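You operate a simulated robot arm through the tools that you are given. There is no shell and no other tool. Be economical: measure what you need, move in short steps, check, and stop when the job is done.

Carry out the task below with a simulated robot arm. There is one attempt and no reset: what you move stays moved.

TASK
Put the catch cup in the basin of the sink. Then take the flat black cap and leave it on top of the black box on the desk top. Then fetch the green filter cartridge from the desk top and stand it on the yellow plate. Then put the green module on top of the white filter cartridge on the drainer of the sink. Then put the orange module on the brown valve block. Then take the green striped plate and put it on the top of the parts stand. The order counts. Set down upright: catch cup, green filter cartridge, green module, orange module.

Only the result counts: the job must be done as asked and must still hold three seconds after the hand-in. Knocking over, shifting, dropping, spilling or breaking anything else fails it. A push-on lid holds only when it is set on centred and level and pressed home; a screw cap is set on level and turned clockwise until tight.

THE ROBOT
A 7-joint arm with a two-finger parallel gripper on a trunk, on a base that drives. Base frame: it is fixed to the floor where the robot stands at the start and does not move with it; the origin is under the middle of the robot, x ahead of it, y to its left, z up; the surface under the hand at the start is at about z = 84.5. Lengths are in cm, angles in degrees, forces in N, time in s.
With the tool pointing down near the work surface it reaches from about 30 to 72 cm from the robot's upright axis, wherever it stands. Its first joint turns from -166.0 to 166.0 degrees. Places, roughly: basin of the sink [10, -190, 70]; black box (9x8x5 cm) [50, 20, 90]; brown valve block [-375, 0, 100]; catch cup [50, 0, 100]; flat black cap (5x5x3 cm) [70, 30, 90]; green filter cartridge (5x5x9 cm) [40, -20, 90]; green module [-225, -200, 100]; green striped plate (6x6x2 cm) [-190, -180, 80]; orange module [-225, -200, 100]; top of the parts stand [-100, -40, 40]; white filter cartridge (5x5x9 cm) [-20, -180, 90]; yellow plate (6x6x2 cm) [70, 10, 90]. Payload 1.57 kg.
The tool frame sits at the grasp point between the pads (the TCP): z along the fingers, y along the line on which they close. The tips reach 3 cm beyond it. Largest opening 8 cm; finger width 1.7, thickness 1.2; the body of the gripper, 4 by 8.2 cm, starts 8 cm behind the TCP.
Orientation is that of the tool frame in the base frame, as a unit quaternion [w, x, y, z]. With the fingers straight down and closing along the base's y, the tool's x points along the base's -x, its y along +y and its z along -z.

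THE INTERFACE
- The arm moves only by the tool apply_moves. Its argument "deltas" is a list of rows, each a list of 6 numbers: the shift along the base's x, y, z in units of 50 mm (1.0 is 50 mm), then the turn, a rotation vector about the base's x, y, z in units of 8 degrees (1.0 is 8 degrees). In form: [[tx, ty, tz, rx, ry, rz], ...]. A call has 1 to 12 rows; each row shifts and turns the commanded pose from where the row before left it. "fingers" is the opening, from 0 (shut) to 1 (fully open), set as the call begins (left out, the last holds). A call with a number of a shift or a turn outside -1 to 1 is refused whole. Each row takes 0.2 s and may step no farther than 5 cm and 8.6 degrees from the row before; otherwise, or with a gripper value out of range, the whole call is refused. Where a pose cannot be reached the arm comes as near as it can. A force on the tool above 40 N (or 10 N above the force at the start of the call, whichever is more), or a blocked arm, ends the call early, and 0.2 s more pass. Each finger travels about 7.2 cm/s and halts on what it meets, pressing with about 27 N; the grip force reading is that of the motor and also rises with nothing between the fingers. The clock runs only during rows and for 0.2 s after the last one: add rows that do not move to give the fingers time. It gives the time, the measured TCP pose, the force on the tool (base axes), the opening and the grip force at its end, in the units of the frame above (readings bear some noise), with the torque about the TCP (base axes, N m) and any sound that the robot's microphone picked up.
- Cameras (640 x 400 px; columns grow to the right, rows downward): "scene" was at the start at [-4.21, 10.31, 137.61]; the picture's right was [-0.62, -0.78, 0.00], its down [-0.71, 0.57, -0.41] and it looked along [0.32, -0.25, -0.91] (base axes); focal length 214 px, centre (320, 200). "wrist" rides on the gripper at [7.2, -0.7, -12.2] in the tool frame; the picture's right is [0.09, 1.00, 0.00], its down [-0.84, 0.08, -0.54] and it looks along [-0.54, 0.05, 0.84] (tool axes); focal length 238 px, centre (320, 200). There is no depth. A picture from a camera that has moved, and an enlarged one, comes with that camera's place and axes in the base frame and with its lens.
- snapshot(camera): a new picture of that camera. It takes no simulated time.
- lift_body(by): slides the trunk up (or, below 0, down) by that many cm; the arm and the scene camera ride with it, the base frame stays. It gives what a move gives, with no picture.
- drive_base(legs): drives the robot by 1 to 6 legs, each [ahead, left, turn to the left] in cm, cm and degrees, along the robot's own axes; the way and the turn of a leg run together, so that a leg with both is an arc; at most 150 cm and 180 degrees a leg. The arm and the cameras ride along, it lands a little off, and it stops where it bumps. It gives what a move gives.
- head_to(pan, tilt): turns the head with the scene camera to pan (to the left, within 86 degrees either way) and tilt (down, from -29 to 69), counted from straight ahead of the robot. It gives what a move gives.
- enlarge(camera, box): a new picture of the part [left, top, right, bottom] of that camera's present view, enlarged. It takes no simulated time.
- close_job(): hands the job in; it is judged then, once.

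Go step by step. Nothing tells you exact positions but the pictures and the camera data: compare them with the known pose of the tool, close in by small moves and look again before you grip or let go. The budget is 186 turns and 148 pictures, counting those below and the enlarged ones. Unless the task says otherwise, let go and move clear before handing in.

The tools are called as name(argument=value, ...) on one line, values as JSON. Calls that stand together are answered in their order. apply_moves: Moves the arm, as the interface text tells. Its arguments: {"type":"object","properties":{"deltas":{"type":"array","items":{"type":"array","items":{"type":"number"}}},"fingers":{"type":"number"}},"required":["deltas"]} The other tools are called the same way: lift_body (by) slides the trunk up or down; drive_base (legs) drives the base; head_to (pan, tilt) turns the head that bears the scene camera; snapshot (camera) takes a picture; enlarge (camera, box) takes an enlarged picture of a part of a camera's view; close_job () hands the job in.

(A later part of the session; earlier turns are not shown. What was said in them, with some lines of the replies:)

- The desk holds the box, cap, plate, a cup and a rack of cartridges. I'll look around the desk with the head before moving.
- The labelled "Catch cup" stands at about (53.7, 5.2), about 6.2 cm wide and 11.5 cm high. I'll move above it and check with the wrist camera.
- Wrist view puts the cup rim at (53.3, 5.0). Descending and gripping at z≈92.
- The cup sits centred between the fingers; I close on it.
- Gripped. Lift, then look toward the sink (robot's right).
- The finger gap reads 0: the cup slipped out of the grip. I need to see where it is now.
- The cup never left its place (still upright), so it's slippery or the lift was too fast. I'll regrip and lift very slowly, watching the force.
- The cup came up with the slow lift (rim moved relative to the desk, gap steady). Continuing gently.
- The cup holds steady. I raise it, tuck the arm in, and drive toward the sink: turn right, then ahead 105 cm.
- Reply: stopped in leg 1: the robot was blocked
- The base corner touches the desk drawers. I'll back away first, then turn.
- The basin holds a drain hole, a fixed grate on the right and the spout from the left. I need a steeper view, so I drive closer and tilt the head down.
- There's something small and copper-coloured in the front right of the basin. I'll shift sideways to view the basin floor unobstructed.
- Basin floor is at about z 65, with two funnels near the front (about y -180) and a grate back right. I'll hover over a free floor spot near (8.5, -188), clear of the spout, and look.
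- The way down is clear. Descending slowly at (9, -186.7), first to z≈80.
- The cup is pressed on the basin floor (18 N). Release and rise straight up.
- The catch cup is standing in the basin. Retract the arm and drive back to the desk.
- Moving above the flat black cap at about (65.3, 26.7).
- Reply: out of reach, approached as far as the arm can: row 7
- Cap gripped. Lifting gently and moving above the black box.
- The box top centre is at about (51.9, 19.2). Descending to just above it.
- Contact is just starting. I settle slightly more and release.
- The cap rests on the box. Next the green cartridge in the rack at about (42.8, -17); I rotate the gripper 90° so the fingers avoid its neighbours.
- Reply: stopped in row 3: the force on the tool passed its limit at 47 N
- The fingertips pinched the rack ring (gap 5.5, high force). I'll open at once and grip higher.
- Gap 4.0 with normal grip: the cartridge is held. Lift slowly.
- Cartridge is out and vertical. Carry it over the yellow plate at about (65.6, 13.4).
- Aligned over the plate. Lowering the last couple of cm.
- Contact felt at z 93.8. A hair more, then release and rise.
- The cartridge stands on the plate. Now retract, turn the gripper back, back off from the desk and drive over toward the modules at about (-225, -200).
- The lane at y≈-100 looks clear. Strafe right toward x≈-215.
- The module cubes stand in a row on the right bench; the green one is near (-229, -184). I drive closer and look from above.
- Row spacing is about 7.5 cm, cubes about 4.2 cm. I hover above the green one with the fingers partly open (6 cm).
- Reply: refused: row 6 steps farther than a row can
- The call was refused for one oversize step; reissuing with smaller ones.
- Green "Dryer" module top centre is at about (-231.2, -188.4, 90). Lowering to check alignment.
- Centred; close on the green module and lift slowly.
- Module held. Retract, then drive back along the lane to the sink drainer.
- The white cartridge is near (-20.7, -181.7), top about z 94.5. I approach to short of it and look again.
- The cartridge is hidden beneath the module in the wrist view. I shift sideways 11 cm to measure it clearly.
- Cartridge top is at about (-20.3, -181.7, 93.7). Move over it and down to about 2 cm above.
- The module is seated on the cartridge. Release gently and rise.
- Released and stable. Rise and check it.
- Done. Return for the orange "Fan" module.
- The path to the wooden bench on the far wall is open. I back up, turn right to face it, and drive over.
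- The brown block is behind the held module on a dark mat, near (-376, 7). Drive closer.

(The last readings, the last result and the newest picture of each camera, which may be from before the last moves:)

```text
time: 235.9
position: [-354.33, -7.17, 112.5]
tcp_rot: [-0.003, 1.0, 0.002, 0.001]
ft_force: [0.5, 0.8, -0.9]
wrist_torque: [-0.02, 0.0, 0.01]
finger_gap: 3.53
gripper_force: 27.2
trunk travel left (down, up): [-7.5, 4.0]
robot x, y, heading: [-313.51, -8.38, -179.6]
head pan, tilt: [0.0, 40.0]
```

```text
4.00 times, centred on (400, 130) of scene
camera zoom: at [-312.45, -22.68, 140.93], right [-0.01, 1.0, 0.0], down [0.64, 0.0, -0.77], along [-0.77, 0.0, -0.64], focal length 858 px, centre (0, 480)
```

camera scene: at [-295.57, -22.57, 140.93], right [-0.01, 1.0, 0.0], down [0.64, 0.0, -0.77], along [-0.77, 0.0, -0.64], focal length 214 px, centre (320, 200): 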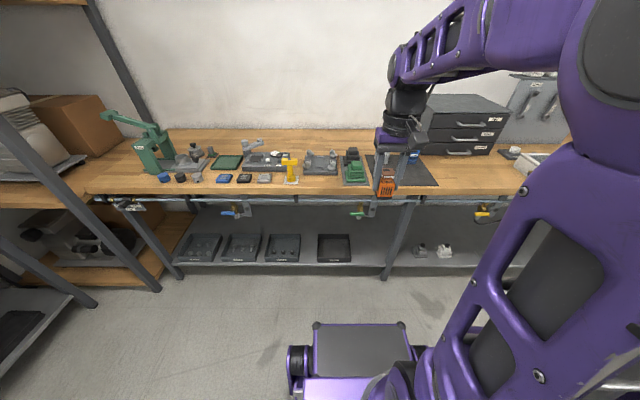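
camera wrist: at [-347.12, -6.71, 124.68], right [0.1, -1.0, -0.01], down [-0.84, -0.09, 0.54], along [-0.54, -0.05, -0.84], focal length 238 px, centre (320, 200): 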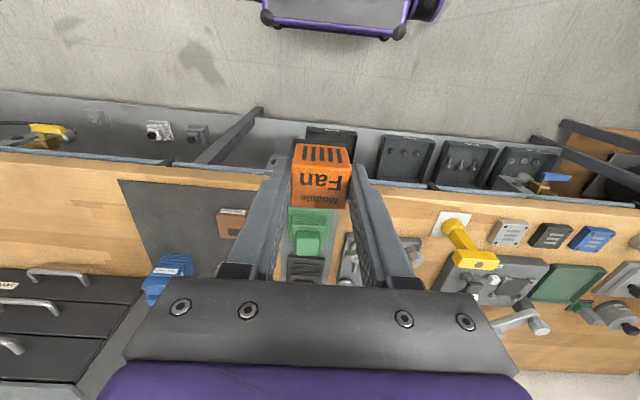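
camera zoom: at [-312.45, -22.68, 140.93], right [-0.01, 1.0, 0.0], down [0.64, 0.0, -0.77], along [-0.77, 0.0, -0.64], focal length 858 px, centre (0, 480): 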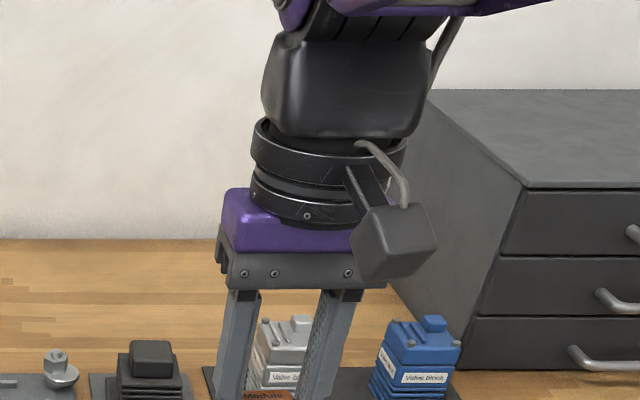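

apply_moves(deltas=[[-0.3, 0, 0, 0, 0, 0], [-0.6, 0, 0, 0, 0, 0], [-0.6, 0, 0, 0, 0, 0], [-0.6, 0, 0, 0, 0, 0], [-0.6, 0, 0, 0, 0, 0], [-0.4, 0, 0, 0, 0, 0], [0, 0, 0, 0, 0, 0]])

enlarge(camera="wrist", box=[100, 40, 340, 190])

head_to(pan=0, tilt=50)

enlarge(camera="scene", box=[340, 70, 500, 170])

```text
time: 237.5
position: [-369.94, -7.29, 112.48]
tcp_rot: [-0.004, 1.0, 0.002, 0.002]
ft_force: [0.4, 0.1, -0.7]
wrist_torque: [-0.01, 0.03, -0.02]
finger_gap: 3.5
gripper_force: 27.0
trunk travel left (down, up): [-7.5, 4.0]
robot x, y, heading: [-313.53, -8.73, -179.6]
head pan, tilt: [0.0, 40.0]
```

```text
2.67 times, centred on (220, 115) of wrist
camera zoom: at [-362.73, -6.74, 124.72], right [0.1, -1.0, -0.01], down [-0.84, -0.09, 0.54], along [-0.54, -0.05, -0.84], focal length 636 px, centre (587, 427)
```

zoom: 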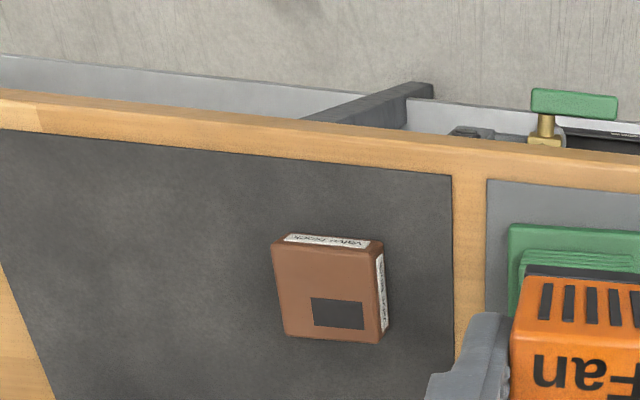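

```text
time: 238.2
position: [-369.87, -7.37, 112.58]
tcp_rot: [-0.003, 1.0, 0.003, 0.001]
ft_force: [-0.2, -0.4, -0.2]
wrist_torque: [-0.01, 0.0, 0.0]
finger_gap: 3.53
gripper_force: 27.0
trunk travel left (down, up): [-7.5, 4.0]
robot x, y, heading: [-313.29, -8.66, -179.5]
head pan, tilt: [0.0, 50.0]
```

```text
4.00 times, centred on (420, 120) of scene
camera zoom: at [-311.66, -22.68, 139.52], right [-0.01, 1.0, 0.0], down [0.77, 0.0, -0.64], along [-0.64, 0.0, -0.77], focal length 858 px, centre (-80, 520)
```

zoom: 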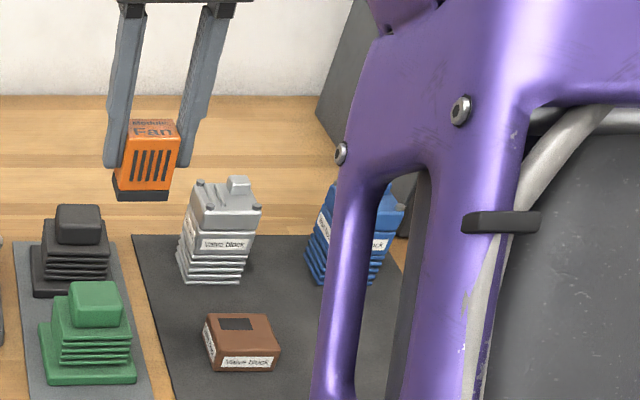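

The brown valve block's top is at about (-378, 8, 88). I reposition the base a little for reach and then view it more from above.

drive_base(legs=[[3, -8, -0.5]])

enlarge(camera="wrist", box=[160, 60, 340, 173])

enlarge(camera="scene", box=[320, 80, 448, 160])

```text
time: 239.6
position: [-372.76, 0.87, 112.59]
tcp_rot: [-0.004, 1.0, -0.001, 0.001]
ft_force: [-0.1, -1.2, -0.9]
wrist_torque: [0.01, 0.0, 0.01]
finger_gap: 3.52
gripper_force: 27.0
trunk travel left (down, up): [-7.5, 4.0]
robot x, y, heading: [-316.2, -0.93, 180.1]
head pan, tilt: [0.0, 50.0]
```

```text
3.54 times, centred on (250, 116) of wrist
camera zoom: at [-365.71, 1.35, 124.73], right [0.09, -1.0, -0.01], down [-0.84, -0.08, 0.54], along [-0.54, -0.04, -0.84], focal length 844 px, centre (568, 496)
```

zoom: 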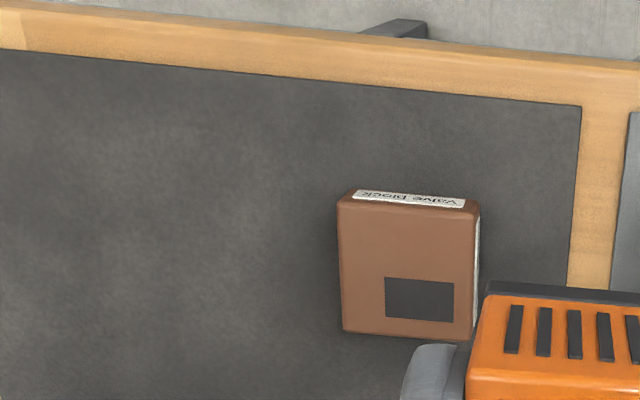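

```text
5.00 times, centred on (384, 120) of scene
camera zoom: at [-314.8, -14.96, 139.51], right [0.0, 1.0, 0.0], down [0.77, 0.0, -0.64], along [-0.64, 0.0, -0.77], focal length 1072 px, centre (0, 600)
```

zoom: 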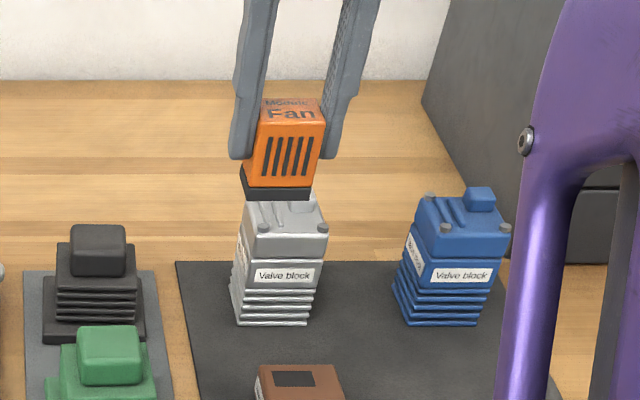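

apply_moves(deltas=[[-0.2, 0.3, 0, 0, 0, 0], [-0.4, 0.5, 0, 0, 0, 0], [-0.35, 0.45, 0, 0, 0, 0], [-0.14, 0.14, 0, 0, 0, 0], [0, 0, -0.4, 0, 0, 0], [0, 0, -0.7, 0, 0, 0], [0, 0, -0.7, 0, 0, 0], [0, 0, -0.7, 0, 0, 0], [0, 0, -0.5, 0, 0, 0], [0, 0, -0.2, 0, 0, 0], [0, 0, 0, 0, 0, 0]])

snapshot(camera="wrist")

enlarge(camera="scene", box=[330, 110, 426, 170])

```text
time: 242.0
position: [-378.39, 7.84, 96.6]
tcp_rot: [-0.004, 1.0, 0.0, 0.002]
ft_force: [-0.6, -0.9, -0.5]
wrist_torque: [0.04, 0.01, 0.01]
finger_gap: 3.5
gripper_force: 26.7
trunk travel left (down, up): [-7.5, 4.0]
robot x, y, heading: [-316.19, -0.85, 179.8]
head pan, tilt: [0.0, 50.0]
```

```text
42 pictures are left
camera wrist: at [-371.23, 8.28, 108.83], right [0.09, -1.0, -0.01], down [-0.84, -0.08, 0.54], along [-0.54, -0.04, -0.84], focal length 238 px, centre (320, 200)
```

wrist: 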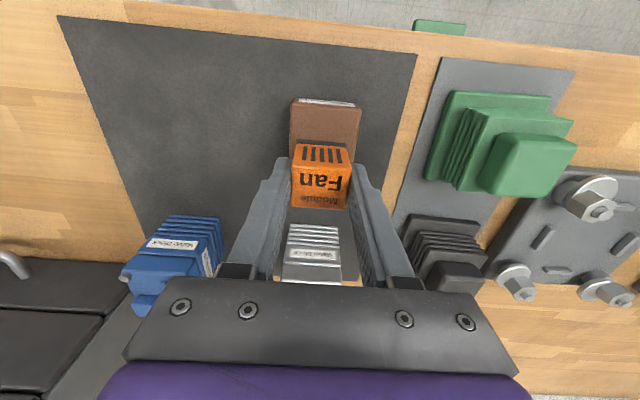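

```text
6.67 times, centred on (378, 140) of scene
camera zoom: at [-314.8, -14.96, 139.51], right [0.0, 1.0, 0.0], down [0.77, 0.0, -0.64], along [-0.64, 0.0, -0.77], focal length 1430 px, centre (-67, 600)
```

zoom: 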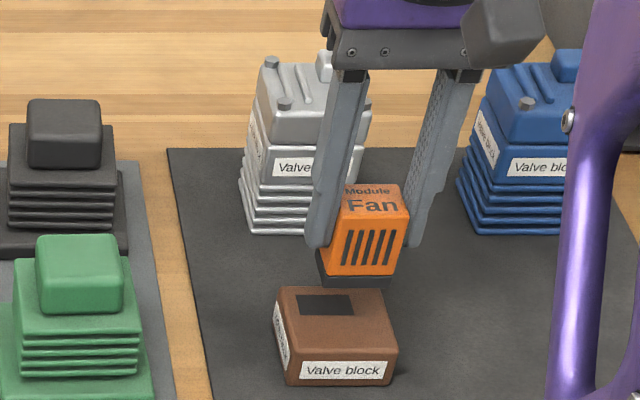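

apply_moves(deltas=[[0.03, -0.03, -0.1, 0, 0, 0], [0, 0, -0.2, 0, 0, 0], [0, 0, -0.15, 0, 0, 0], [0, 0, -0.05, 0, 0, 0], [0, 0, 0, 0, 0, 0]])

enlarge(camera="scene", box=[330, 110, 426, 170])

```text
time: 243.2
position: [-378.1, 7.64, 93.99]
tcp_rot: [-0.004, 1.0, 0.0, 0.001]
ft_force: [-0.2, 0.6, 0.6]
wrist_torque: [0.01, 0.0, -0.01]
finger_gap: 3.51
gripper_force: 26.8
trunk travel left (down, up): [-7.5, 4.0]
robot x, y, heading: [-315.77, -1.06, 180.1]
head pan, tilt: [0.0, 50.0]
```

```text
6.67 times, centred on (378, 140) of scene
camera zoom: at [-314.79, -14.95, 139.52], right [0.0, 1.0, 0.0], down [0.77, 0.0, -0.64], along [-0.64, 0.0, -0.77], focal length 1430 px, centre (-67, 600)
```

zoom: 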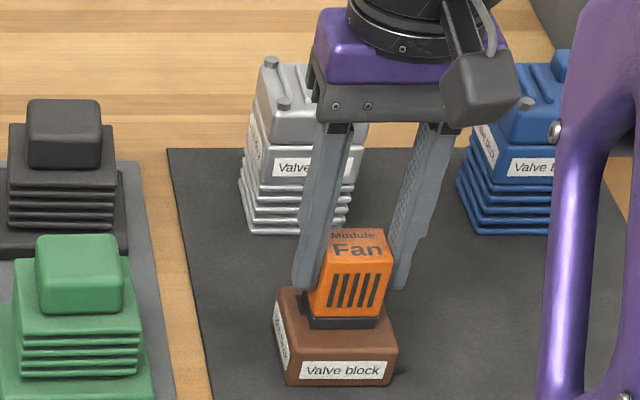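

apply_moves(deltas=[[0, -0.03, -0.06, 0, 0, 0], [0, 0, -0.05, 0, 0, 0]])

apply_moves(deltas=[[0, 0, -0.05, 0, 0, 0], [0, 0, -0.03, 0, 0, 0]])

```text
time: 243.8
position: [-378.31, 7.55, 93.77]
tcp_rot: [-0.004, 1.0, -0.002, -0.002]
ft_force: [0.3, 3.9, 19.0]
wrist_torque: [-0.03, 0.0, -0.02]
finger_gap: 3.54
gripper_force: 27.2
trunk travel left (down, up): [-7.5, 4.0]
robot x, y, heading: [-316.49, -1.34, 180.0]
head pan, tilt: [0.0, 50.0]
```

```text
time: 244.4
position: [-378.1, 7.55, 93.26]
tcp_rot: [-0.003, 1.0, 0.0, -0.001]
ft_force: [0.2, 2.9, 26.6]
wrist_torque: [-0.15, -0.03, 0.0]
finger_gap: 3.49
gripper_force: 27.0
trunk travel left (down, up): [-7.5, 4.0]
robot x, y, heading: [-315.9, -1.07, 180.0]
head pan, tilt: [0.0, 50.0]
```

Firm contact. Relieve the pressure, release, then check and rise.

apply_moves(deltas=[[0, 0, 0.05, 0, 0, 0], [0, 0, 0.04, 0, 0, 0]])

apply_moves(deltas=[[0, 0, 0, 0, 0, 0], [0, 0, 0, 0, 0, 0], [0, 0, 0, 0, 0, 0], [0, 0, 0.2, 0, 0, 0], [0, 0, 0.5, 0, 0, 0], [0, 0, 0.7, 0, 0, 0], [0.2, 0, 0.7, 0, 0, 0], [0.5, 0, 0.7, 0, 0, 0], [0.7, 0, 0.5, 0, 0, 0], [0.8, 0, 0, 0, 0, 0], [0.8, 0, 0, 0, 0, 0], [0.5, -0.2, 0, 0, 0, 0]], fingers=0.75)

enlarge(camera="scene", box=[330, 110, 426, 170])

```text
time: 245.0
position: [-378.16, 7.4, 93.34]
tcp_rot: [-0.004, 1.0, 0.0, 0.002]
ft_force: [-2.0, 0.3, 4.3]
wrist_torque: [-0.05, 0.13, -0.02]
finger_gap: 3.51
gripper_force: 26.7
trunk travel left (down, up): [-7.5, 4.0]
robot x, y, heading: [-315.99, -1.06, 179.9]
head pan, tilt: [0.0, 50.0]
```

```text
time: 247.6
position: [-360.58, 6.45, 109.99]
tcp_rot: [-0.004, 1.0, 0.0, 0.0]
ft_force: [0.3, 0.1, 0.7]
wrist_torque: [-0.01, -0.02, 0.03]
finger_gap: 6.0
gripper_force: 0.1
trunk travel left (down, up): [-7.5, 4.0]
robot x, y, heading: [-316.02, -1.31, 179.8]
head pan, tilt: [0.0, 50.0]
```

```text
6.67 times, centred on (378, 140) of scene
camera zoom: at [-314.79, -14.95, 139.51], right [0.0, 1.0, 0.0], down [0.77, 0.0, -0.64], along [-0.64, 0.0, -0.77], focal length 1430 px, centre (-67, 600)
```

zoom: 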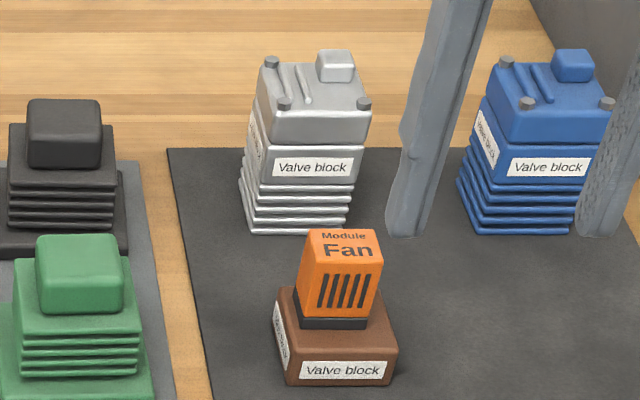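

The orange module stands on the valve block. Next, the green striped plate on the pump bench at about (-187, -179.5, 76). Drive back there.

drive_base(legs=[[-20, 0, 0], [0, 96, 0], [-80, 0, 0], [0, 0, 90.2], [0, 28, 0], [17, 0, 0]])

snapshot(camera="wrist")

snapshot(camera="scene")

```text
time: 270.4
position: [-195.6, -162.04, 110.02]
tcp_rot: [-0.003, 0.708, 0.706, 0.0]
ft_force: [0.4, 0.3, 0.0]
wrist_torque: [-0.01, 0.01, 0.02]
finger_gap: 6.02
gripper_force: 0.1
trunk travel left (down, up): [-7.5, 4.0]
robot x, y, heading: [-188.0, -117.85, -90.4]
head pan, tilt: [0.0, 50.0]
```

```text
38 pictures are left
camera wrist: at [-196.07, -154.96, 122.29], right [1.0, 0.09, -0.01], down [0.08, -0.84, 0.54], along [0.04, -0.54, -0.84], focal length 238 px, centre (320, 200)
```

wrist: 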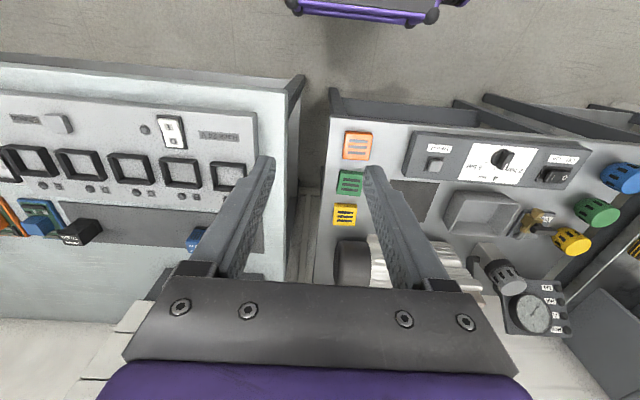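

```text
37 pictures are left
camera scene: at [-173.87, -116.32, 139.51], right [-1.0, 0.0, 0.0], down [0.0, 0.77, -0.64], along [0.0, -0.64, -0.77], focal length 214 px, centre (320, 200)
```

scene: 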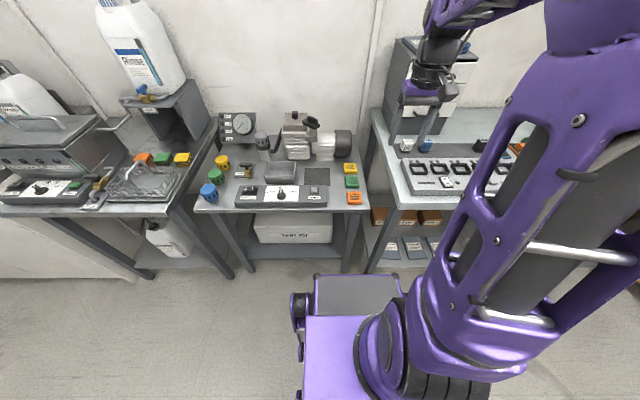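

apply_moves(deltas=[[0.3, -0.6, 0, 0, 0, 0], [0.3, -0.6, -0.3, 0, 0, 0], [0.3, -0.6, -0.5, 0, 0, 0], [0.3, -0.6, -0.5, 0, 0, 0], [0.3, -0.6, -0.5, 0, 0, 0], [0.12, -0.48, -0.6, 0, 0, 0], [0, 0, -0.6, 0, 0, 0], [0, 0, -0.6, 0, 0, 0], [0, 0, -0.4, 0, 0, 0], [0, 0, 0, 0, 0, 0]], fingers=1)

snapshot(camera="wrist")

enlarge(camera="scene", box=[280, 120, 408, 220])

```text
time: 272.6
position: [-187.48, -179.42, 89.56]
tcp_rot: [-0.003, 0.709, 0.706, -0.002]
ft_force: [0.1, 0.5, 0.0]
wrist_torque: [-0.02, 0.01, 0.02]
finger_gap: 8.0
gripper_force: 0.1
trunk travel left (down, up): [-7.5, 4.0]
robot x, y, heading: [-188.11, -117.83, -90.2]
head pan, tilt: [0.0, 50.0]
```

```text
36 pictures are left
camera wrist: at [-188.0, -172.46, 101.9], right [1.0, 0.09, -0.01], down [0.08, -0.84, 0.54], along [0.04, -0.54, -0.84], focal length 238 px, centre (320, 200)
```

wrist: 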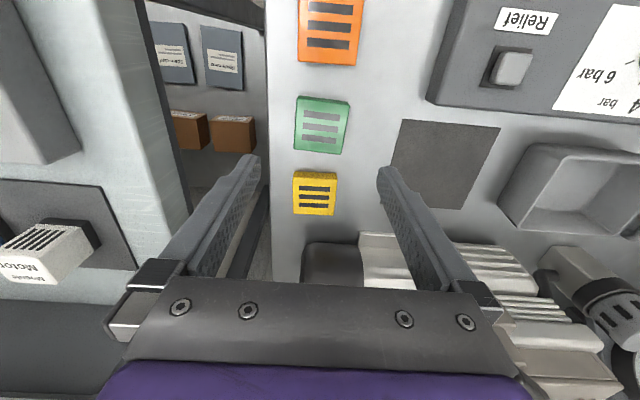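

```text
4.00 times, centred on (344, 170) of scene
camera zoom: at [-173.87, -116.33, 139.51], right [-1.0, 0.0, 0.0], down [0.0, 0.77, -0.64], along [0.0, -0.64, -0.77], focal length 858 px, centre (224, 320)
```

zoom: 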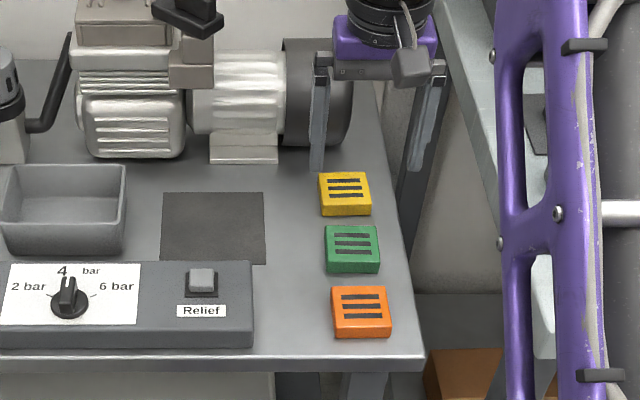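

Green plate is at (-187.4, -179.5), top ≈75.8. Descend around it.

apply_moves(deltas=[[0.02, -0.02, -0.5, 0, 0, 0], [0, 0, -0.6, 0, 0, 0], [0, 0, -0.6, 0, 0, 0], [0, 0, -0.4, 0, 0, 0], [0, 0, -0.15, 0, 0, 0], [0, 0, 0, 0, 0, 0]])

snapshot(camera="wrist")

```text
time: 274.0
position: [-187.32, -179.66, 78.52]
tcp_rot: [-0.003, 0.708, 0.706, -0.002]
ft_force: [-0.3, 0.2, 0.5]
wrist_torque: [0.01, 0.0, 0.0]
finger_gap: 7.99
gripper_force: 0.0
trunk travel left (down, up): [-7.5, 4.0]
robot x, y, heading: [-187.89, -117.42, -90.1]
head pan, tilt: [0.0, 50.0]
```

```text
34 pictures are left
camera wrist: at [-187.89, -172.64, 90.86], right [1.0, 0.09, -0.01], down [0.08, -0.84, 0.54], along [0.04, -0.54, -0.84], focal length 238 px, centre (320, 200)
```

wrist: 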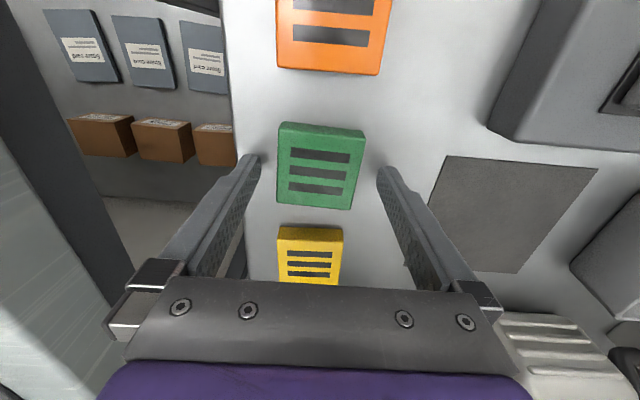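

apply_moves(deltas=[[-0.03, -0.03, -0.06, 0, 0, 0], [0, 0, -0.06, 0, 0, 0], [0, 0, -0.04, 0, 0, 0], [0, 0, 0, 0, 0, 0]])

apply_moves(deltas=[[0, 0, 0, 0, 0, 0], [0, 0, 0, 0, 0, 0], [0, 0, 0, 0, 0, 0]], fingers=0)

snapshot(camera="wrist")

```text
time: 275.0
position: [-187.46, -179.68, 77.97]
tcp_rot: [-0.004, 0.708, 0.706, -0.002]
ft_force: [-0.8, -1.5, 3.2]
wrist_torque: [-0.02, -0.15, -0.07]
finger_gap: 7.98
gripper_force: 0.0
trunk travel left (down, up): [-7.5, 4.0]
robot x, y, heading: [-187.89, -117.67, -90.1]
head pan, tilt: [0.0, 50.0]
```

```text
time: 275.8
position: [-187.39, -179.74, 78.0]
tcp_rot: [-0.004, 0.709, 0.705, -0.002]
ft_force: [4.1, 0.3, 5.3]
wrist_torque: [0.04, -0.3, 0.03]
finger_gap: 5.35
gripper_force: 27.2
trunk travel left (down, up): [-7.5, 4.0]
robot x, y, heading: [-187.83, -117.55, -89.9]
head pan, tilt: [0.0, 50.0]
```

```text
33 pictures are left
camera wrist: at [-187.94, -172.62, 90.29], right [1.0, 0.09, -0.01], down [0.08, -0.84, 0.54], along [0.04, -0.54, -0.84], focal length 238 px, centre (320, 200)
```

wrist: 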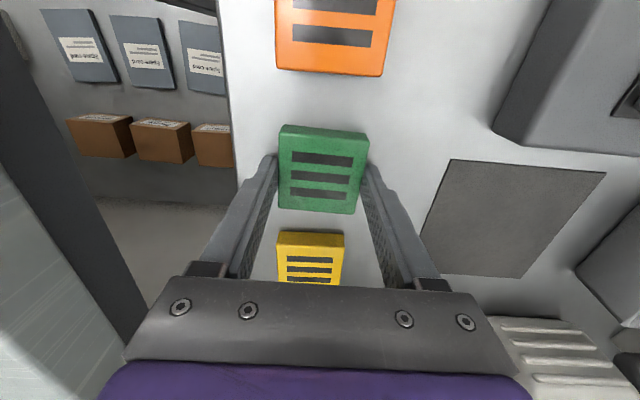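

Gripped (gap 5.35); tips are on the bench, so the plate bottom is level with the tips. Lift and retract.

apply_moves(deltas=[[0, 0, 0.04, 0, 0, 0], [0, 0, 0.06, 0, 0, 0], [0, 0, 0.1, 0, 0, 0], [0, 0, 0.2, 0, 0, 0], [0, 0, 0.3, 0, 0, 0], [0, 0, 0.4, 0, 0, 0], [0, 0, 0.5, 0, 0, 0], [0, 0, 0.6, 0, 0, 0], [0, 0, 0.6, 0, 0, 0], [0, 0, 0.6, 0, 0, 0], [0, 0.2, 0.6, 0, 0, 0], [0, 0.4, 0.5, 0, 0, 0]])

apply_moves(deltas=[[0, 0.6, 0.5, 0, 0, 0], [0, 0.6, 0.5, 0, 0, 0], [0, 0.6, 0.3, 0, 0, 0], [0, 0.6, 0, 0, 0, 0], [0, 0.5, 0, 0, 0, 0], [0, 0.2, 0, 0, 0, 0]])

drive_base(legs=[[-17, 0, 0]])

head_to(pan=80, tilt=35)

snapshot(camera="scene")

```text
time: 278.4
position: [-187.51, -176.41, 100.56]
tcp_rot: [-0.004, 0.708, 0.706, 0.0]
ft_force: [0.2, -0.2, -1.3]
wrist_torque: [0.01, -0.01, -0.02]
finger_gap: 5.33
gripper_force: 26.9
trunk travel left (down, up): [-7.5, 4.0]
robot x, y, heading: [-187.68, -117.56, -90.0]
head pan, tilt: [0.0, 50.0]
```

```text
time: 279.8
position: [-187.51, -161.02, 106.94]
tcp_rot: [-0.003, 0.708, 0.706, -0.002]
ft_force: [-0.4, -0.7, -2.3]
wrist_torque: [0.02, 0.02, 0.0]
finger_gap: 5.35
gripper_force: 26.3
trunk travel left (down, up): [-7.5, 4.0]
robot x, y, heading: [-188.17, -117.65, -90.2]
head pan, tilt: [0.0, 50.0]
```

```text
time: 281.3
position: [-187.6, -144.01, 106.97]
tcp_rot: [-0.003, 0.71, 0.704, -0.002]
ft_force: [-0.1, 0.3, -1.4]
wrist_torque: [0.0, 0.03, -0.04]
finger_gap: 5.31
gripper_force: 27.4
trunk travel left (down, up): [-7.5, 4.0]
robot x, y, heading: [-188.17, -100.64, -90.4]
head pan, tilt: [0.0, 50.0]
```

```text
time: 282.8
position: [-187.58, -144.13, 106.81]
tcp_rot: [-0.004, 0.71, 0.705, 0.001]
ft_force: [-0.3, -0.5, -1.4]
wrist_torque: [-0.02, 0.0, 0.02]
finger_gap: 5.34
gripper_force: 26.9
trunk travel left (down, up): [-7.5, 4.0]
robot x, y, heading: [-187.75, -100.7, -90.3]
head pan, tilt: [80.0, 35.0]
```

```text
32 pictures are left
camera scene: at [-169.88, -99.6, 141.69], right [-0.9, -0.44, 0.0], down [-0.25, 0.52, -0.82], along [0.36, -0.74, -0.57], focal length 214 px, centre (320, 200)
```

scene: 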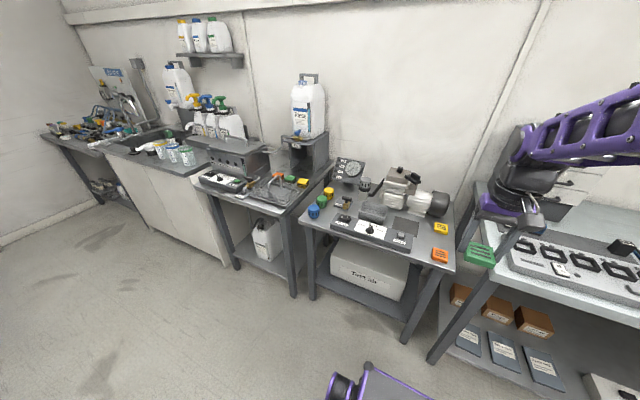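

head_to(pan=84, tilt=35)

snapshot(camera="scene")

```text
time: 283.5
position: [-187.6, -144.2, 106.92]
tcp_rot: [-0.004, 0.709, 0.705, -0.001]
ft_force: [-1.2, 0.6, -1.4]
wrist_torque: [0.01, 0.0, -0.01]
finger_gap: 5.34
gripper_force: 27.1
trunk travel left (down, up): [-7.5, 4.0]
robot x, y, heading: [-188.16, -100.54, -90.4]
head pan, tilt: [84.0, 35.0]
```

```text
31 pictures are left
camera scene: at [-169.86, -99.6, 141.71], right [-0.9, -0.44, 0.0], down [-0.25, 0.51, -0.82], along [0.36, -0.74, -0.57], focal length 214 px, centre (320, 200)
```

scene: 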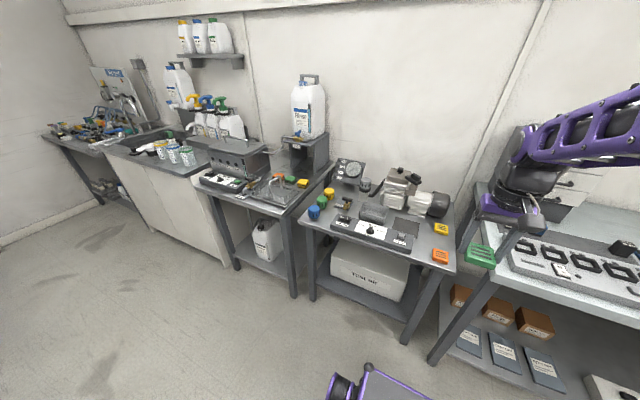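

The head seems limited on that side; I'll turn the robot left instead and look toward the parts stand.

drive_base(legs=[[0, 0, 90.4]])

head_to(pan=15, tilt=40)

snapshot(camera="scene")

```text
time: 285.1
position: [-178.2, -143.26, 106.86]
tcp_rot: [-0.004, 0.631, 0.776, -0.002]
ft_force: [-0.8, 0.0, -1.8]
wrist_torque: [0.0, 0.0, 0.03]
finger_gap: 5.37
gripper_force: 27.1
trunk travel left (down, up): [-7.5, 4.0]
robot x, y, heading: [-187.58, -101.26, -78.1]
head pan, tilt: [84.0, 35.0]
stopped in leg 1: the robot was blocked; the commanded pose is now the measured one
```

```text
time: 286.4
position: [-178.23, -143.44, 106.76]
tcp_rot: [-0.005, 0.631, 0.776, 0.0]
ft_force: [0.8, -0.2, -1.2]
wrist_torque: [0.02, 0.0, -0.03]
finger_gap: 5.34
gripper_force: 27.4
trunk travel left (down, up): [-7.5, 4.0]
robot x, y, heading: [-187.85, -100.8, -78.2]
head pan, tilt: [15.0, 40.0]
```

```text
30 pictures are left
camera scene: at [-170.14, -95.65, 141.07], right [-0.75, -0.66, 0.0], down [-0.42, 0.47, -0.78], along [0.51, -0.58, -0.63], focal length 214 px, centre (320, 200)
```

scene: 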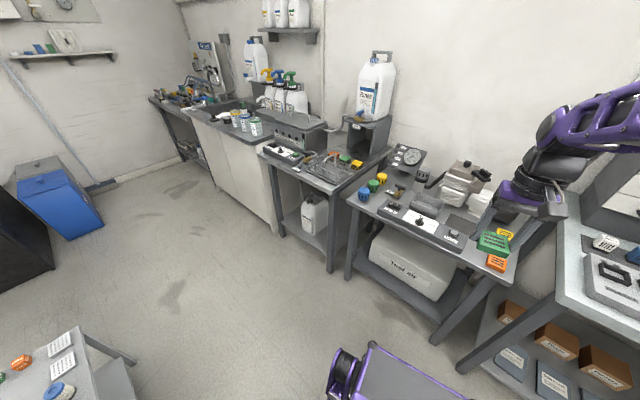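

Something behind blocks the swing (island corner). I move forward a bit and then turn.

drive_base(legs=[[12, 0, 0], [0, 0, 78.2]])

head_to(pan=20, tilt=40)

snapshot(camera="scene")

```text
time: 291.1
position: [-141.72, -112.14, 106.72]
tcp_rot: [-0.005, -0.001, 1.0, -0.003]
ft_force: [-0.9, 0.3, -2.2]
wrist_torque: [-0.01, -0.02, -0.03]
finger_gap: 5.37
gripper_force: 27.2
trunk travel left (down, up): [-7.5, 4.0]
robot x, y, heading: [-185.2, -112.28, 0.1]
head pan, tilt: [15.0, 40.0]
```

```text
time: 291.8
position: [-141.78, -112.18, 106.69]
tcp_rot: [-0.005, 0.001, 1.0, -0.004]
ft_force: [-0.5, 0.4, -2.4]
wrist_torque: [0.01, 0.0, 0.01]
finger_gap: 5.33
gripper_force: 26.8
trunk travel left (down, up): [-7.5, 4.0]
robot x, y, heading: [-185.16, -112.97, -0.0]
head pan, tilt: [20.0, 40.0]
```

```text
29 pictures are left
camera scene: at [-186.72, -94.57, 141.02], right [0.49, -0.87, 0.0], down [-0.55, -0.31, -0.77], along [0.67, 0.38, -0.63], focal length 214 px, centre (320, 200)
```

scene: 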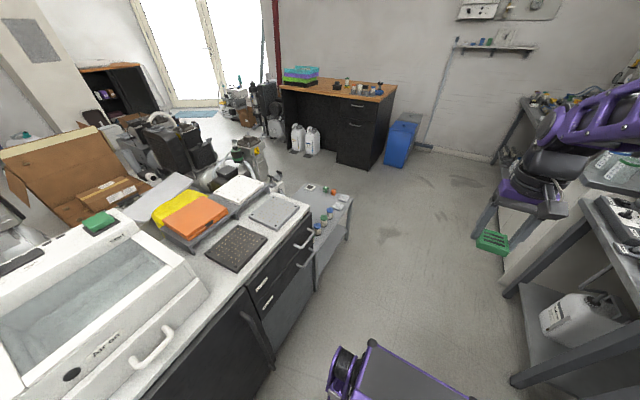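

enlarge(camera="scene", box=[270, 160, 400, 290])

```text
3.08 times, centred on (335, 225) of scene
camera zoom: at [-186.72, -94.57, 141.02], right [0.49, -0.87, 0.0], down [-0.55, -0.31, -0.77], along [0.67, 0.38, -0.63], focal length 660 px, centre (274, 123)
```

zoom: 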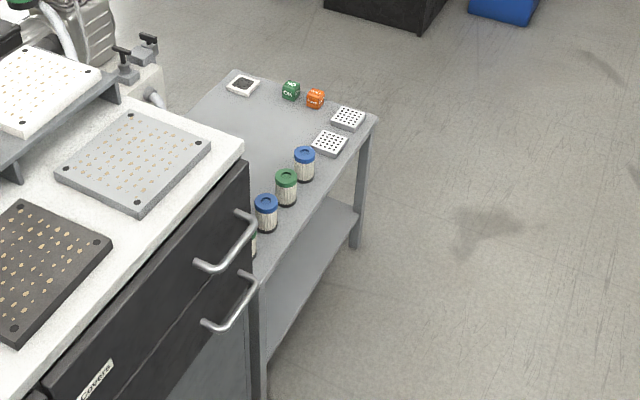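

The parts stand is a low table (top z≈45.5) spanning x -124..-73, y -57..-17, with jars along the front and a free middle. I approach from the front.

drive_base(legs=[[85, 0, 0], [0, 0, 90], [20, 0, 0]])

head_to(pan=0, tilt=60)

snapshot(camera="scene")

snapshot(camera="wrist")

```text
time: 301.5
position: [-101.24, -48.71, 106.64]
tcp_rot: [0.0, 0.71, -0.704, 0.006]
ft_force: [0.2, 0.3, -1.6]
wrist_torque: [-0.02, 0.01, 0.0]
finger_gap: 5.34
gripper_force: 26.6
trunk travel left (down, up): [-7.5, 4.0]
robot x, y, heading: [-100.34, -92.33, 90.4]
head pan, tilt: [20.0, 40.0]
```

```text
time: 302.3
position: [-101.15, -48.74, 106.59]
tcp_rot: [0.0, 0.709, -0.706, 0.005]
ft_force: [-0.4, -0.3, -0.8]
wrist_torque: [-0.02, 0.0, -0.01]
finger_gap: 5.36
gripper_force: 27.0
trunk travel left (down, up): [-7.5, 4.0]
robot x, y, heading: [-100.19, -92.31, 90.5]
head pan, tilt: [0.0, 60.0]
```

```text
27 pictures are left
camera scene: at [-117.53, -95.12, 138.76], right [0.87, 0.5, 0.0], down [0.41, -0.72, -0.56], along [-0.28, 0.49, -0.83], focal length 214 px, centre (320, 200)
```

scene: 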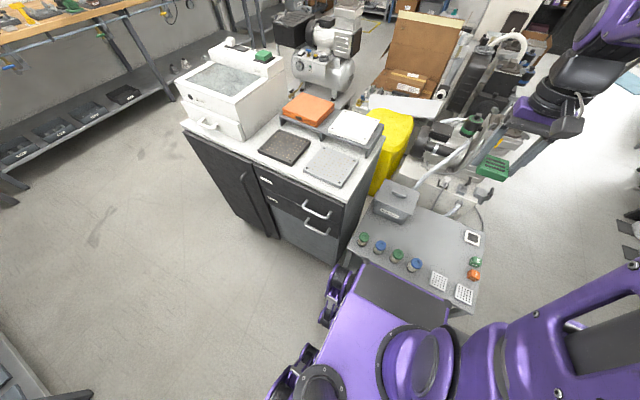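

```text
26 pictures are left
camera wrist: at [-100.56, -55.89, 118.98], right [-0.99, -0.1, -0.01], down [-0.09, 0.84, 0.53], along [-0.05, 0.53, -0.85], focal length 238 px, centre (320, 200)
```

wrist: 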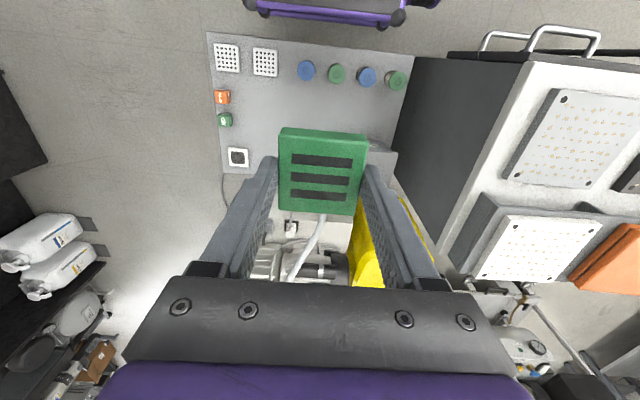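

The free middle of the stand is at about (-97, -40). Lower the trunk, move over it and go down in steps.

lift_body(by=-7.4)

apply_moves(deltas=[[0.2, 0.3, -0.2, 0, 0, 0], [0.3, 0.5, -0.5, 0, 0, 0], [0.3, 0.5, -0.5, 0, 0, 0], [0.03, 0.4, -0.6, 0, 0, 0], [0, 0, -0.8, 0, 0, 0], [0, 0, -0.8, 0, 0, 0], [0, 0, -0.8, 0, 0, 0], [0, 0, -0.8, 0, 0, 0], [0, 0, 0, 0, 0, 0]])

snapshot(camera="wrist")

snapshot(camera="scene")

```text
time: 303.4
position: [-101.21, -48.65, 99.32]
tcp_rot: [0.0, 0.71, -0.704, 0.005]
ft_force: [-0.4, -0.9, -1.4]
wrist_torque: [-0.03, 0.02, -0.02]
finger_gap: 5.35
gripper_force: 26.9
trunk travel left (down, up): [-0.1, 11.4]
robot x, y, heading: [-100.29, -92.38, 90.3]
head pan, tilt: [0.0, 60.0]
```

```text
time: 305.4
position: [-97.0, -39.95, 73.87]
tcp_rot: [0.001, 0.71, -0.704, 0.005]
ft_force: [-0.3, -1.4, -0.9]
wrist_torque: [0.01, -0.02, -0.04]
finger_gap: 5.31
gripper_force: 27.3
trunk travel left (down, up): [-0.1, 11.4]
robot x, y, heading: [-100.1, -92.28, 90.4]
head pan, tilt: [0.0, 60.0]
```

```text
25 pictures are left
camera wrist: at [-96.31, -47.17, 86.24], right [-0.99, -0.1, -0.01], down [-0.09, 0.84, 0.53], along [-0.05, 0.53, -0.85], focal length 238 px, centre (320, 200)
```

wrist: 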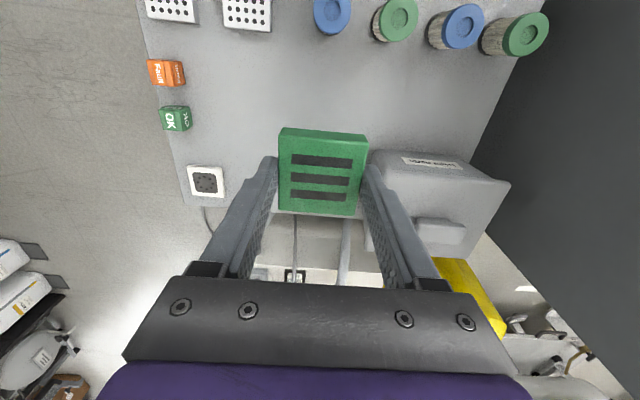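

```text
24 pictures are left
camera scene: at [-114.04, -94.64, 130.86], right [1.0, 0.01, 0.0], down [0.01, -0.87, -0.5], along [0.0, 0.5, -0.87], focal length 214 px, centre (320, 200)
```

scene: 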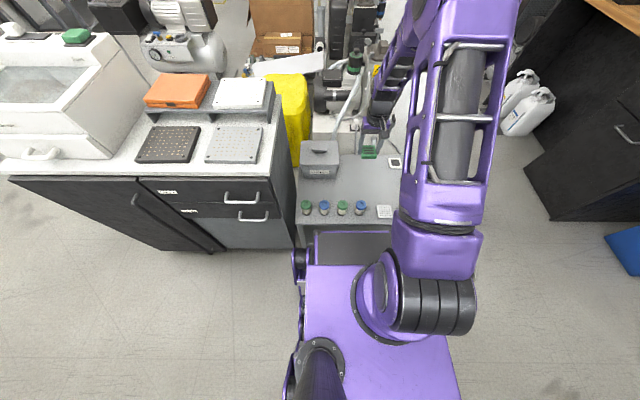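

The grey box is back-left; I shift slightly away from it and continue down to z≈52.

apply_moves(deltas=[[0.3, -0.1, -0.4, 0, 0, 0], [0.25, -0.1, -0.6, 0, 0, 0], [0, 0, -0.7, 0, 0, 0], [0, 0, -0.7, 0, 0, 0], [0, 0, -0.7, 0, 0, 0], [0, 0, -0.6, 0, 0, 0], [0, 0, -0.4, 0, 0, 0], [0, 0, -0.2, 0, 0, 0], [0, 0, 0, 0, 0, 0]])

snapshot(camera="wrist")

enlarge(camera="scene", box=[280, 100, 440, 240])

```text
time: 307.4
position: [-94.27, -41.17, 52.69]
tcp_rot: [0.001, 0.71, -0.704, 0.005]
ft_force: [0.7, -0.3, -1.4]
wrist_torque: [0.0, 0.03, -0.01]
finger_gap: 5.35
gripper_force: 26.5
trunk travel left (down, up): [-0.1, 11.4]
robot x, y, heading: [-100.28, -92.32, 90.4]
head pan, tilt: [0.0, 60.0]
```

```text
23 pictures are left
camera wrist: at [-93.52, -48.34, 65.0], right [-0.99, -0.1, -0.01], down [-0.09, 0.84, 0.53], along [-0.05, 0.53, -0.85], focal length 238 px, centre (320, 200)
```

wrist: 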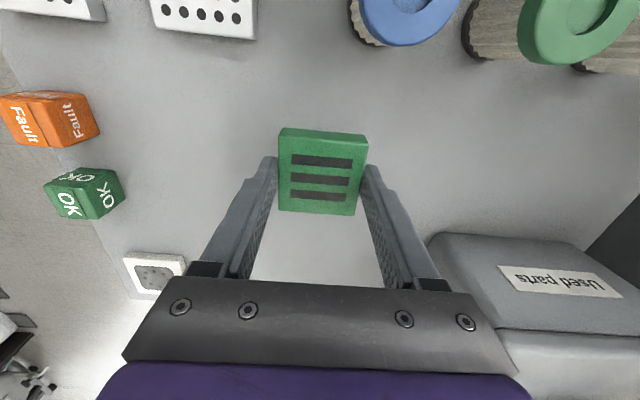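

```text
2.86 times, centred on (360, 170) of scene
camera zoom: at [-114.04, -94.64, 130.86], right [1.0, 0.01, 0.0], down [0.01, -0.87, -0.5], along [0.0, 0.5, -0.87], focal length 613 px, centre (206, 286)
```

zoom: 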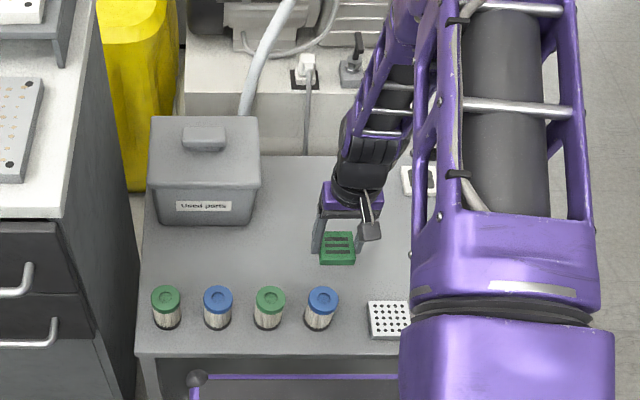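

apply_moves(deltas=[[0, 0, -0.15, 0, 0, 0], [0, 0, -0.15, 0, 0, 0], [0, 0, -0.1, 0, 0, 0], [0, 0, -0.06, 0, 0, 0], [0, 0, 0, 0, 0, 0]])

enlarge(camera="wrist", box=[240, 100, 400, 200])

enlarge(camera="scene", box=[330, 140, 394, 190])

```text
time: 308.6
position: [-94.16, -41.32, 50.41]
tcp_rot: [0.001, 0.71, -0.704, 0.006]
ft_force: [-0.1, -0.5, -1.2]
wrist_torque: [0.0, 0.01, 0.02]
finger_gap: 5.33
gripper_force: 26.7
trunk travel left (down, up): [-0.1, 11.4]
robot x, y, heading: [-100.55, -92.37, 90.5]
head pan, tilt: [0.0, 60.0]
```

```text
4.00 times, centred on (320, 150) of wrist
camera zoom: at [-93.62, -48.41, 62.74], right [-0.99, -0.1, -0.01], down [-0.09, 0.84, 0.53], along [-0.05, 0.53, -0.85], focal length 953 px, centre (320, 400)
```

zoom: 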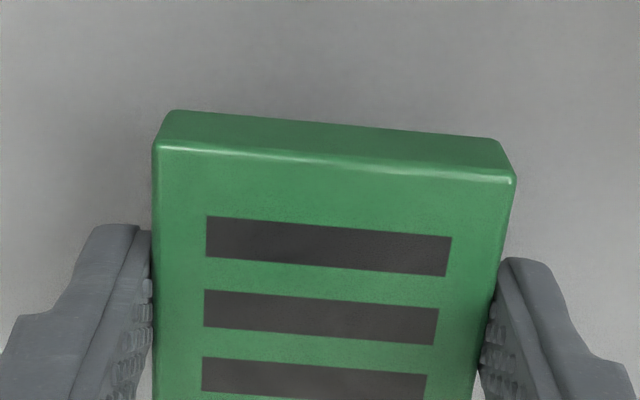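

```text
8.00 times, centred on (362, 165) of scene
camera zoom: at [-114.04, -94.64, 130.86], right [1.0, 0.01, 0.0], down [0.01, -0.87, -0.5], along [0.0, 0.5, -0.87], focal length 1716 px, centre (-16, 480)
```

zoom: 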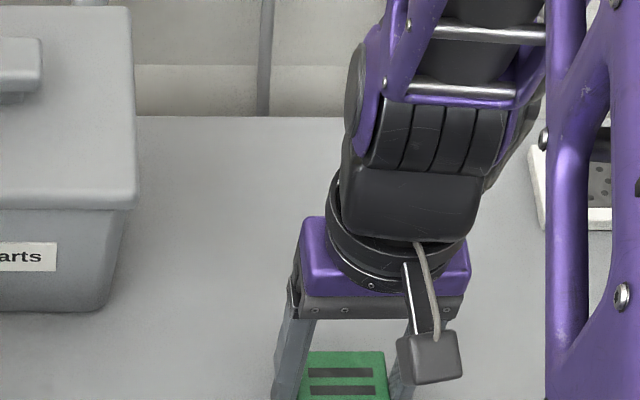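

Still in the air. Lowering in fine steps while watching force.

apply_moves(deltas=[[0, 0, -0.07, 0, 0, 0], [0, 0, -0.07, 0, 0, 0], [0, 0, -0.07, 0, 0, 0]])

apply_moves(deltas=[[0, 0, -0.05, 0, 0, 0], [0, 0, -0.05, 0, 0, 0]])

```text
time: 309.4
position: [-94.28, -41.24, 49.24]
tcp_rot: [0.001, 0.71, -0.704, 0.006]
ft_force: [1.0, -0.6, -1.9]
wrist_torque: [0.01, 0.01, 0.02]
finger_gap: 5.3
gripper_force: 27.0
trunk travel left (down, up): [-0.1, 11.4]
robot x, y, heading: [-100.17, -91.79, 90.3]
head pan, tilt: [0.0, 60.0]
```

```text
time: 310.0
position: [-94.19, -41.18, 48.95]
tcp_rot: [0.001, 0.71, -0.704, 0.006]
ft_force: [0.4, 0.7, -1.9]
wrist_torque: [-0.02, 0.01, 0.03]
finger_gap: 5.34
gripper_force: 27.0
trunk travel left (down, up): [-0.1, 11.4]
robot x, y, heading: [-100.65, -92.61, 90.6]
head pan, tilt: [0.0, 60.0]
```

apply_moves(deltas=[[0, 0, -0.06, 0, 0, 0], [0, 0, -0.06, 0, 0, 0]])

apply_moves(deltas=[[0, 0, -0.06, 0, 0, 0], [0, 0, -0.06, 0, 0, 0]])

```text
time: 310.6
position: [-94.33, -41.33, 48.44]
tcp_rot: [0.001, 0.71, -0.704, 0.006]
ft_force: [0.1, -0.8, -1.8]
wrist_torque: [0.02, 0.0, 0.0]
finger_gap: 5.35
gripper_force: 27.0
trunk travel left (down, up): [-0.1, 11.4]
robot x, y, heading: [-100.16, -91.96, 90.6]
head pan, tilt: [0.0, 60.0]
```

```text
time: 311.2
position: [-94.37, -41.35, 48.0]
tcp_rot: [0.0, 0.71, -0.704, 0.005]
ft_force: [-1.8, -14.7, 37.8]
wrist_torque: [0.03, 1.25, 0.43]
finger_gap: 5.32
gripper_force: 27.0
trunk travel left (down, up): [-0.1, 11.4]
robot x, y, heading: [-100.24, -92.33, 90.5]
head pan, tilt: [0.0, 60.0]
```

Tips and plate are down on the stand. Relieve the pressure, open, and rise.

apply_moves(deltas=[[0, 0, 0.05, 0, 0, 0], [0, 0, 0.03, 0, 0, 0]])

apply_moves(deltas=[[0, 0, 0, 0, 0, 0], [0, 0, 0, 0, 0, 0], [0, 0, 0, 0, 0, 0], [0, 0, 0.2, 0, 0, 0], [0, 0, 0.5, 0, 0, 0], [0, 0, 0.8, 0, 0, 0], [0, 0, 0.9, 0, 0, 0], [0, 0, 0.9, 0, 0, 0], [0, 0, 0.9, 0, 0, 0], [0, 0, 0.9, 0, 0, 0], [0, 0, 0.9, 0, 0, 0]], fingers=1)

snapshot(camera="wrist")

```text
time: 311.8
position: [-94.21, -41.3, 48.03]
tcp_rot: [0.0, 0.71, -0.704, 0.006]
ft_force: [-4.2, -2.0, 5.0]
wrist_torque: [0.0, 0.38, 0.14]
finger_gap: 5.31
gripper_force: 26.6
trunk travel left (down, up): [-0.1, 11.4]
robot x, y, heading: [-100.1, -92.32, 90.3]
head pan, tilt: [0.0, 60.0]
```

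```text
time: 314.2
position: [-94.31, -41.36, 77.62]
tcp_rot: [0.0, 0.71, -0.705, 0.006]
ft_force: [0.6, 0.4, -0.7]
wrist_torque: [-0.02, -0.02, 0.03]
finger_gap: 7.97
gripper_force: 0.0
trunk travel left (down, up): [-0.1, 11.4]
robot x, y, heading: [-100.37, -92.09, 90.5]
head pan, tilt: [0.0, 60.0]
```

```text
19 pictures are left
camera wrist: at [-93.66, -48.58, 89.98], right [-0.99, -0.1, -0.01], down [-0.09, 0.84, 0.53], along [-0.05, 0.53, -0.85], focal length 238 px, centre (320, 200)
```

wrist: 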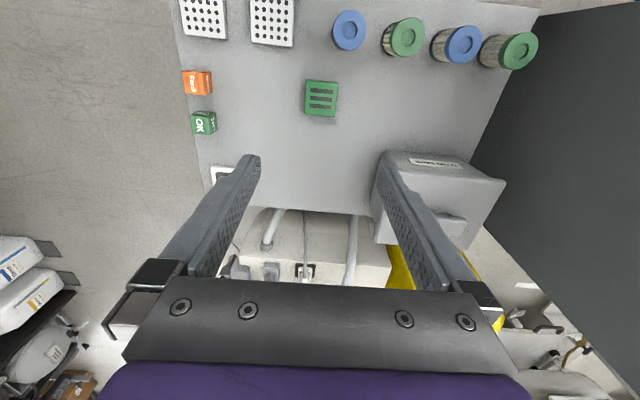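

The green plate lies flat on the parts stand and the gripper is clear, so all six placements look done. Handing in.

close_job()

```text
The job is handed in.
```

I made all six placements in the order you gave and handed the job in. Pictures taken after each release showed the item in place, and the catch cup, green cartridge and both modules standing upright.

Some contacts and slips along the way could matter for the judging:
- **Catch cup:** it slipped out of the gripper on the first lift. It stayed upright in the same spot, and I picked it up again with a slower lift.
- **Base bumps:** the robot touched the desk drawers once. It was blocked once more while turning, probably by the island cabinet. I saw no items moved on the desk afterwards, but I did not check the island closely.
- **Cartridge rack:** the fingertips first closed on the rack ring instead of the green cartridge. I opened at once and gripped higher, and the rack looked unmoved.

I did not go back to recheck the earlier placements before handing in.
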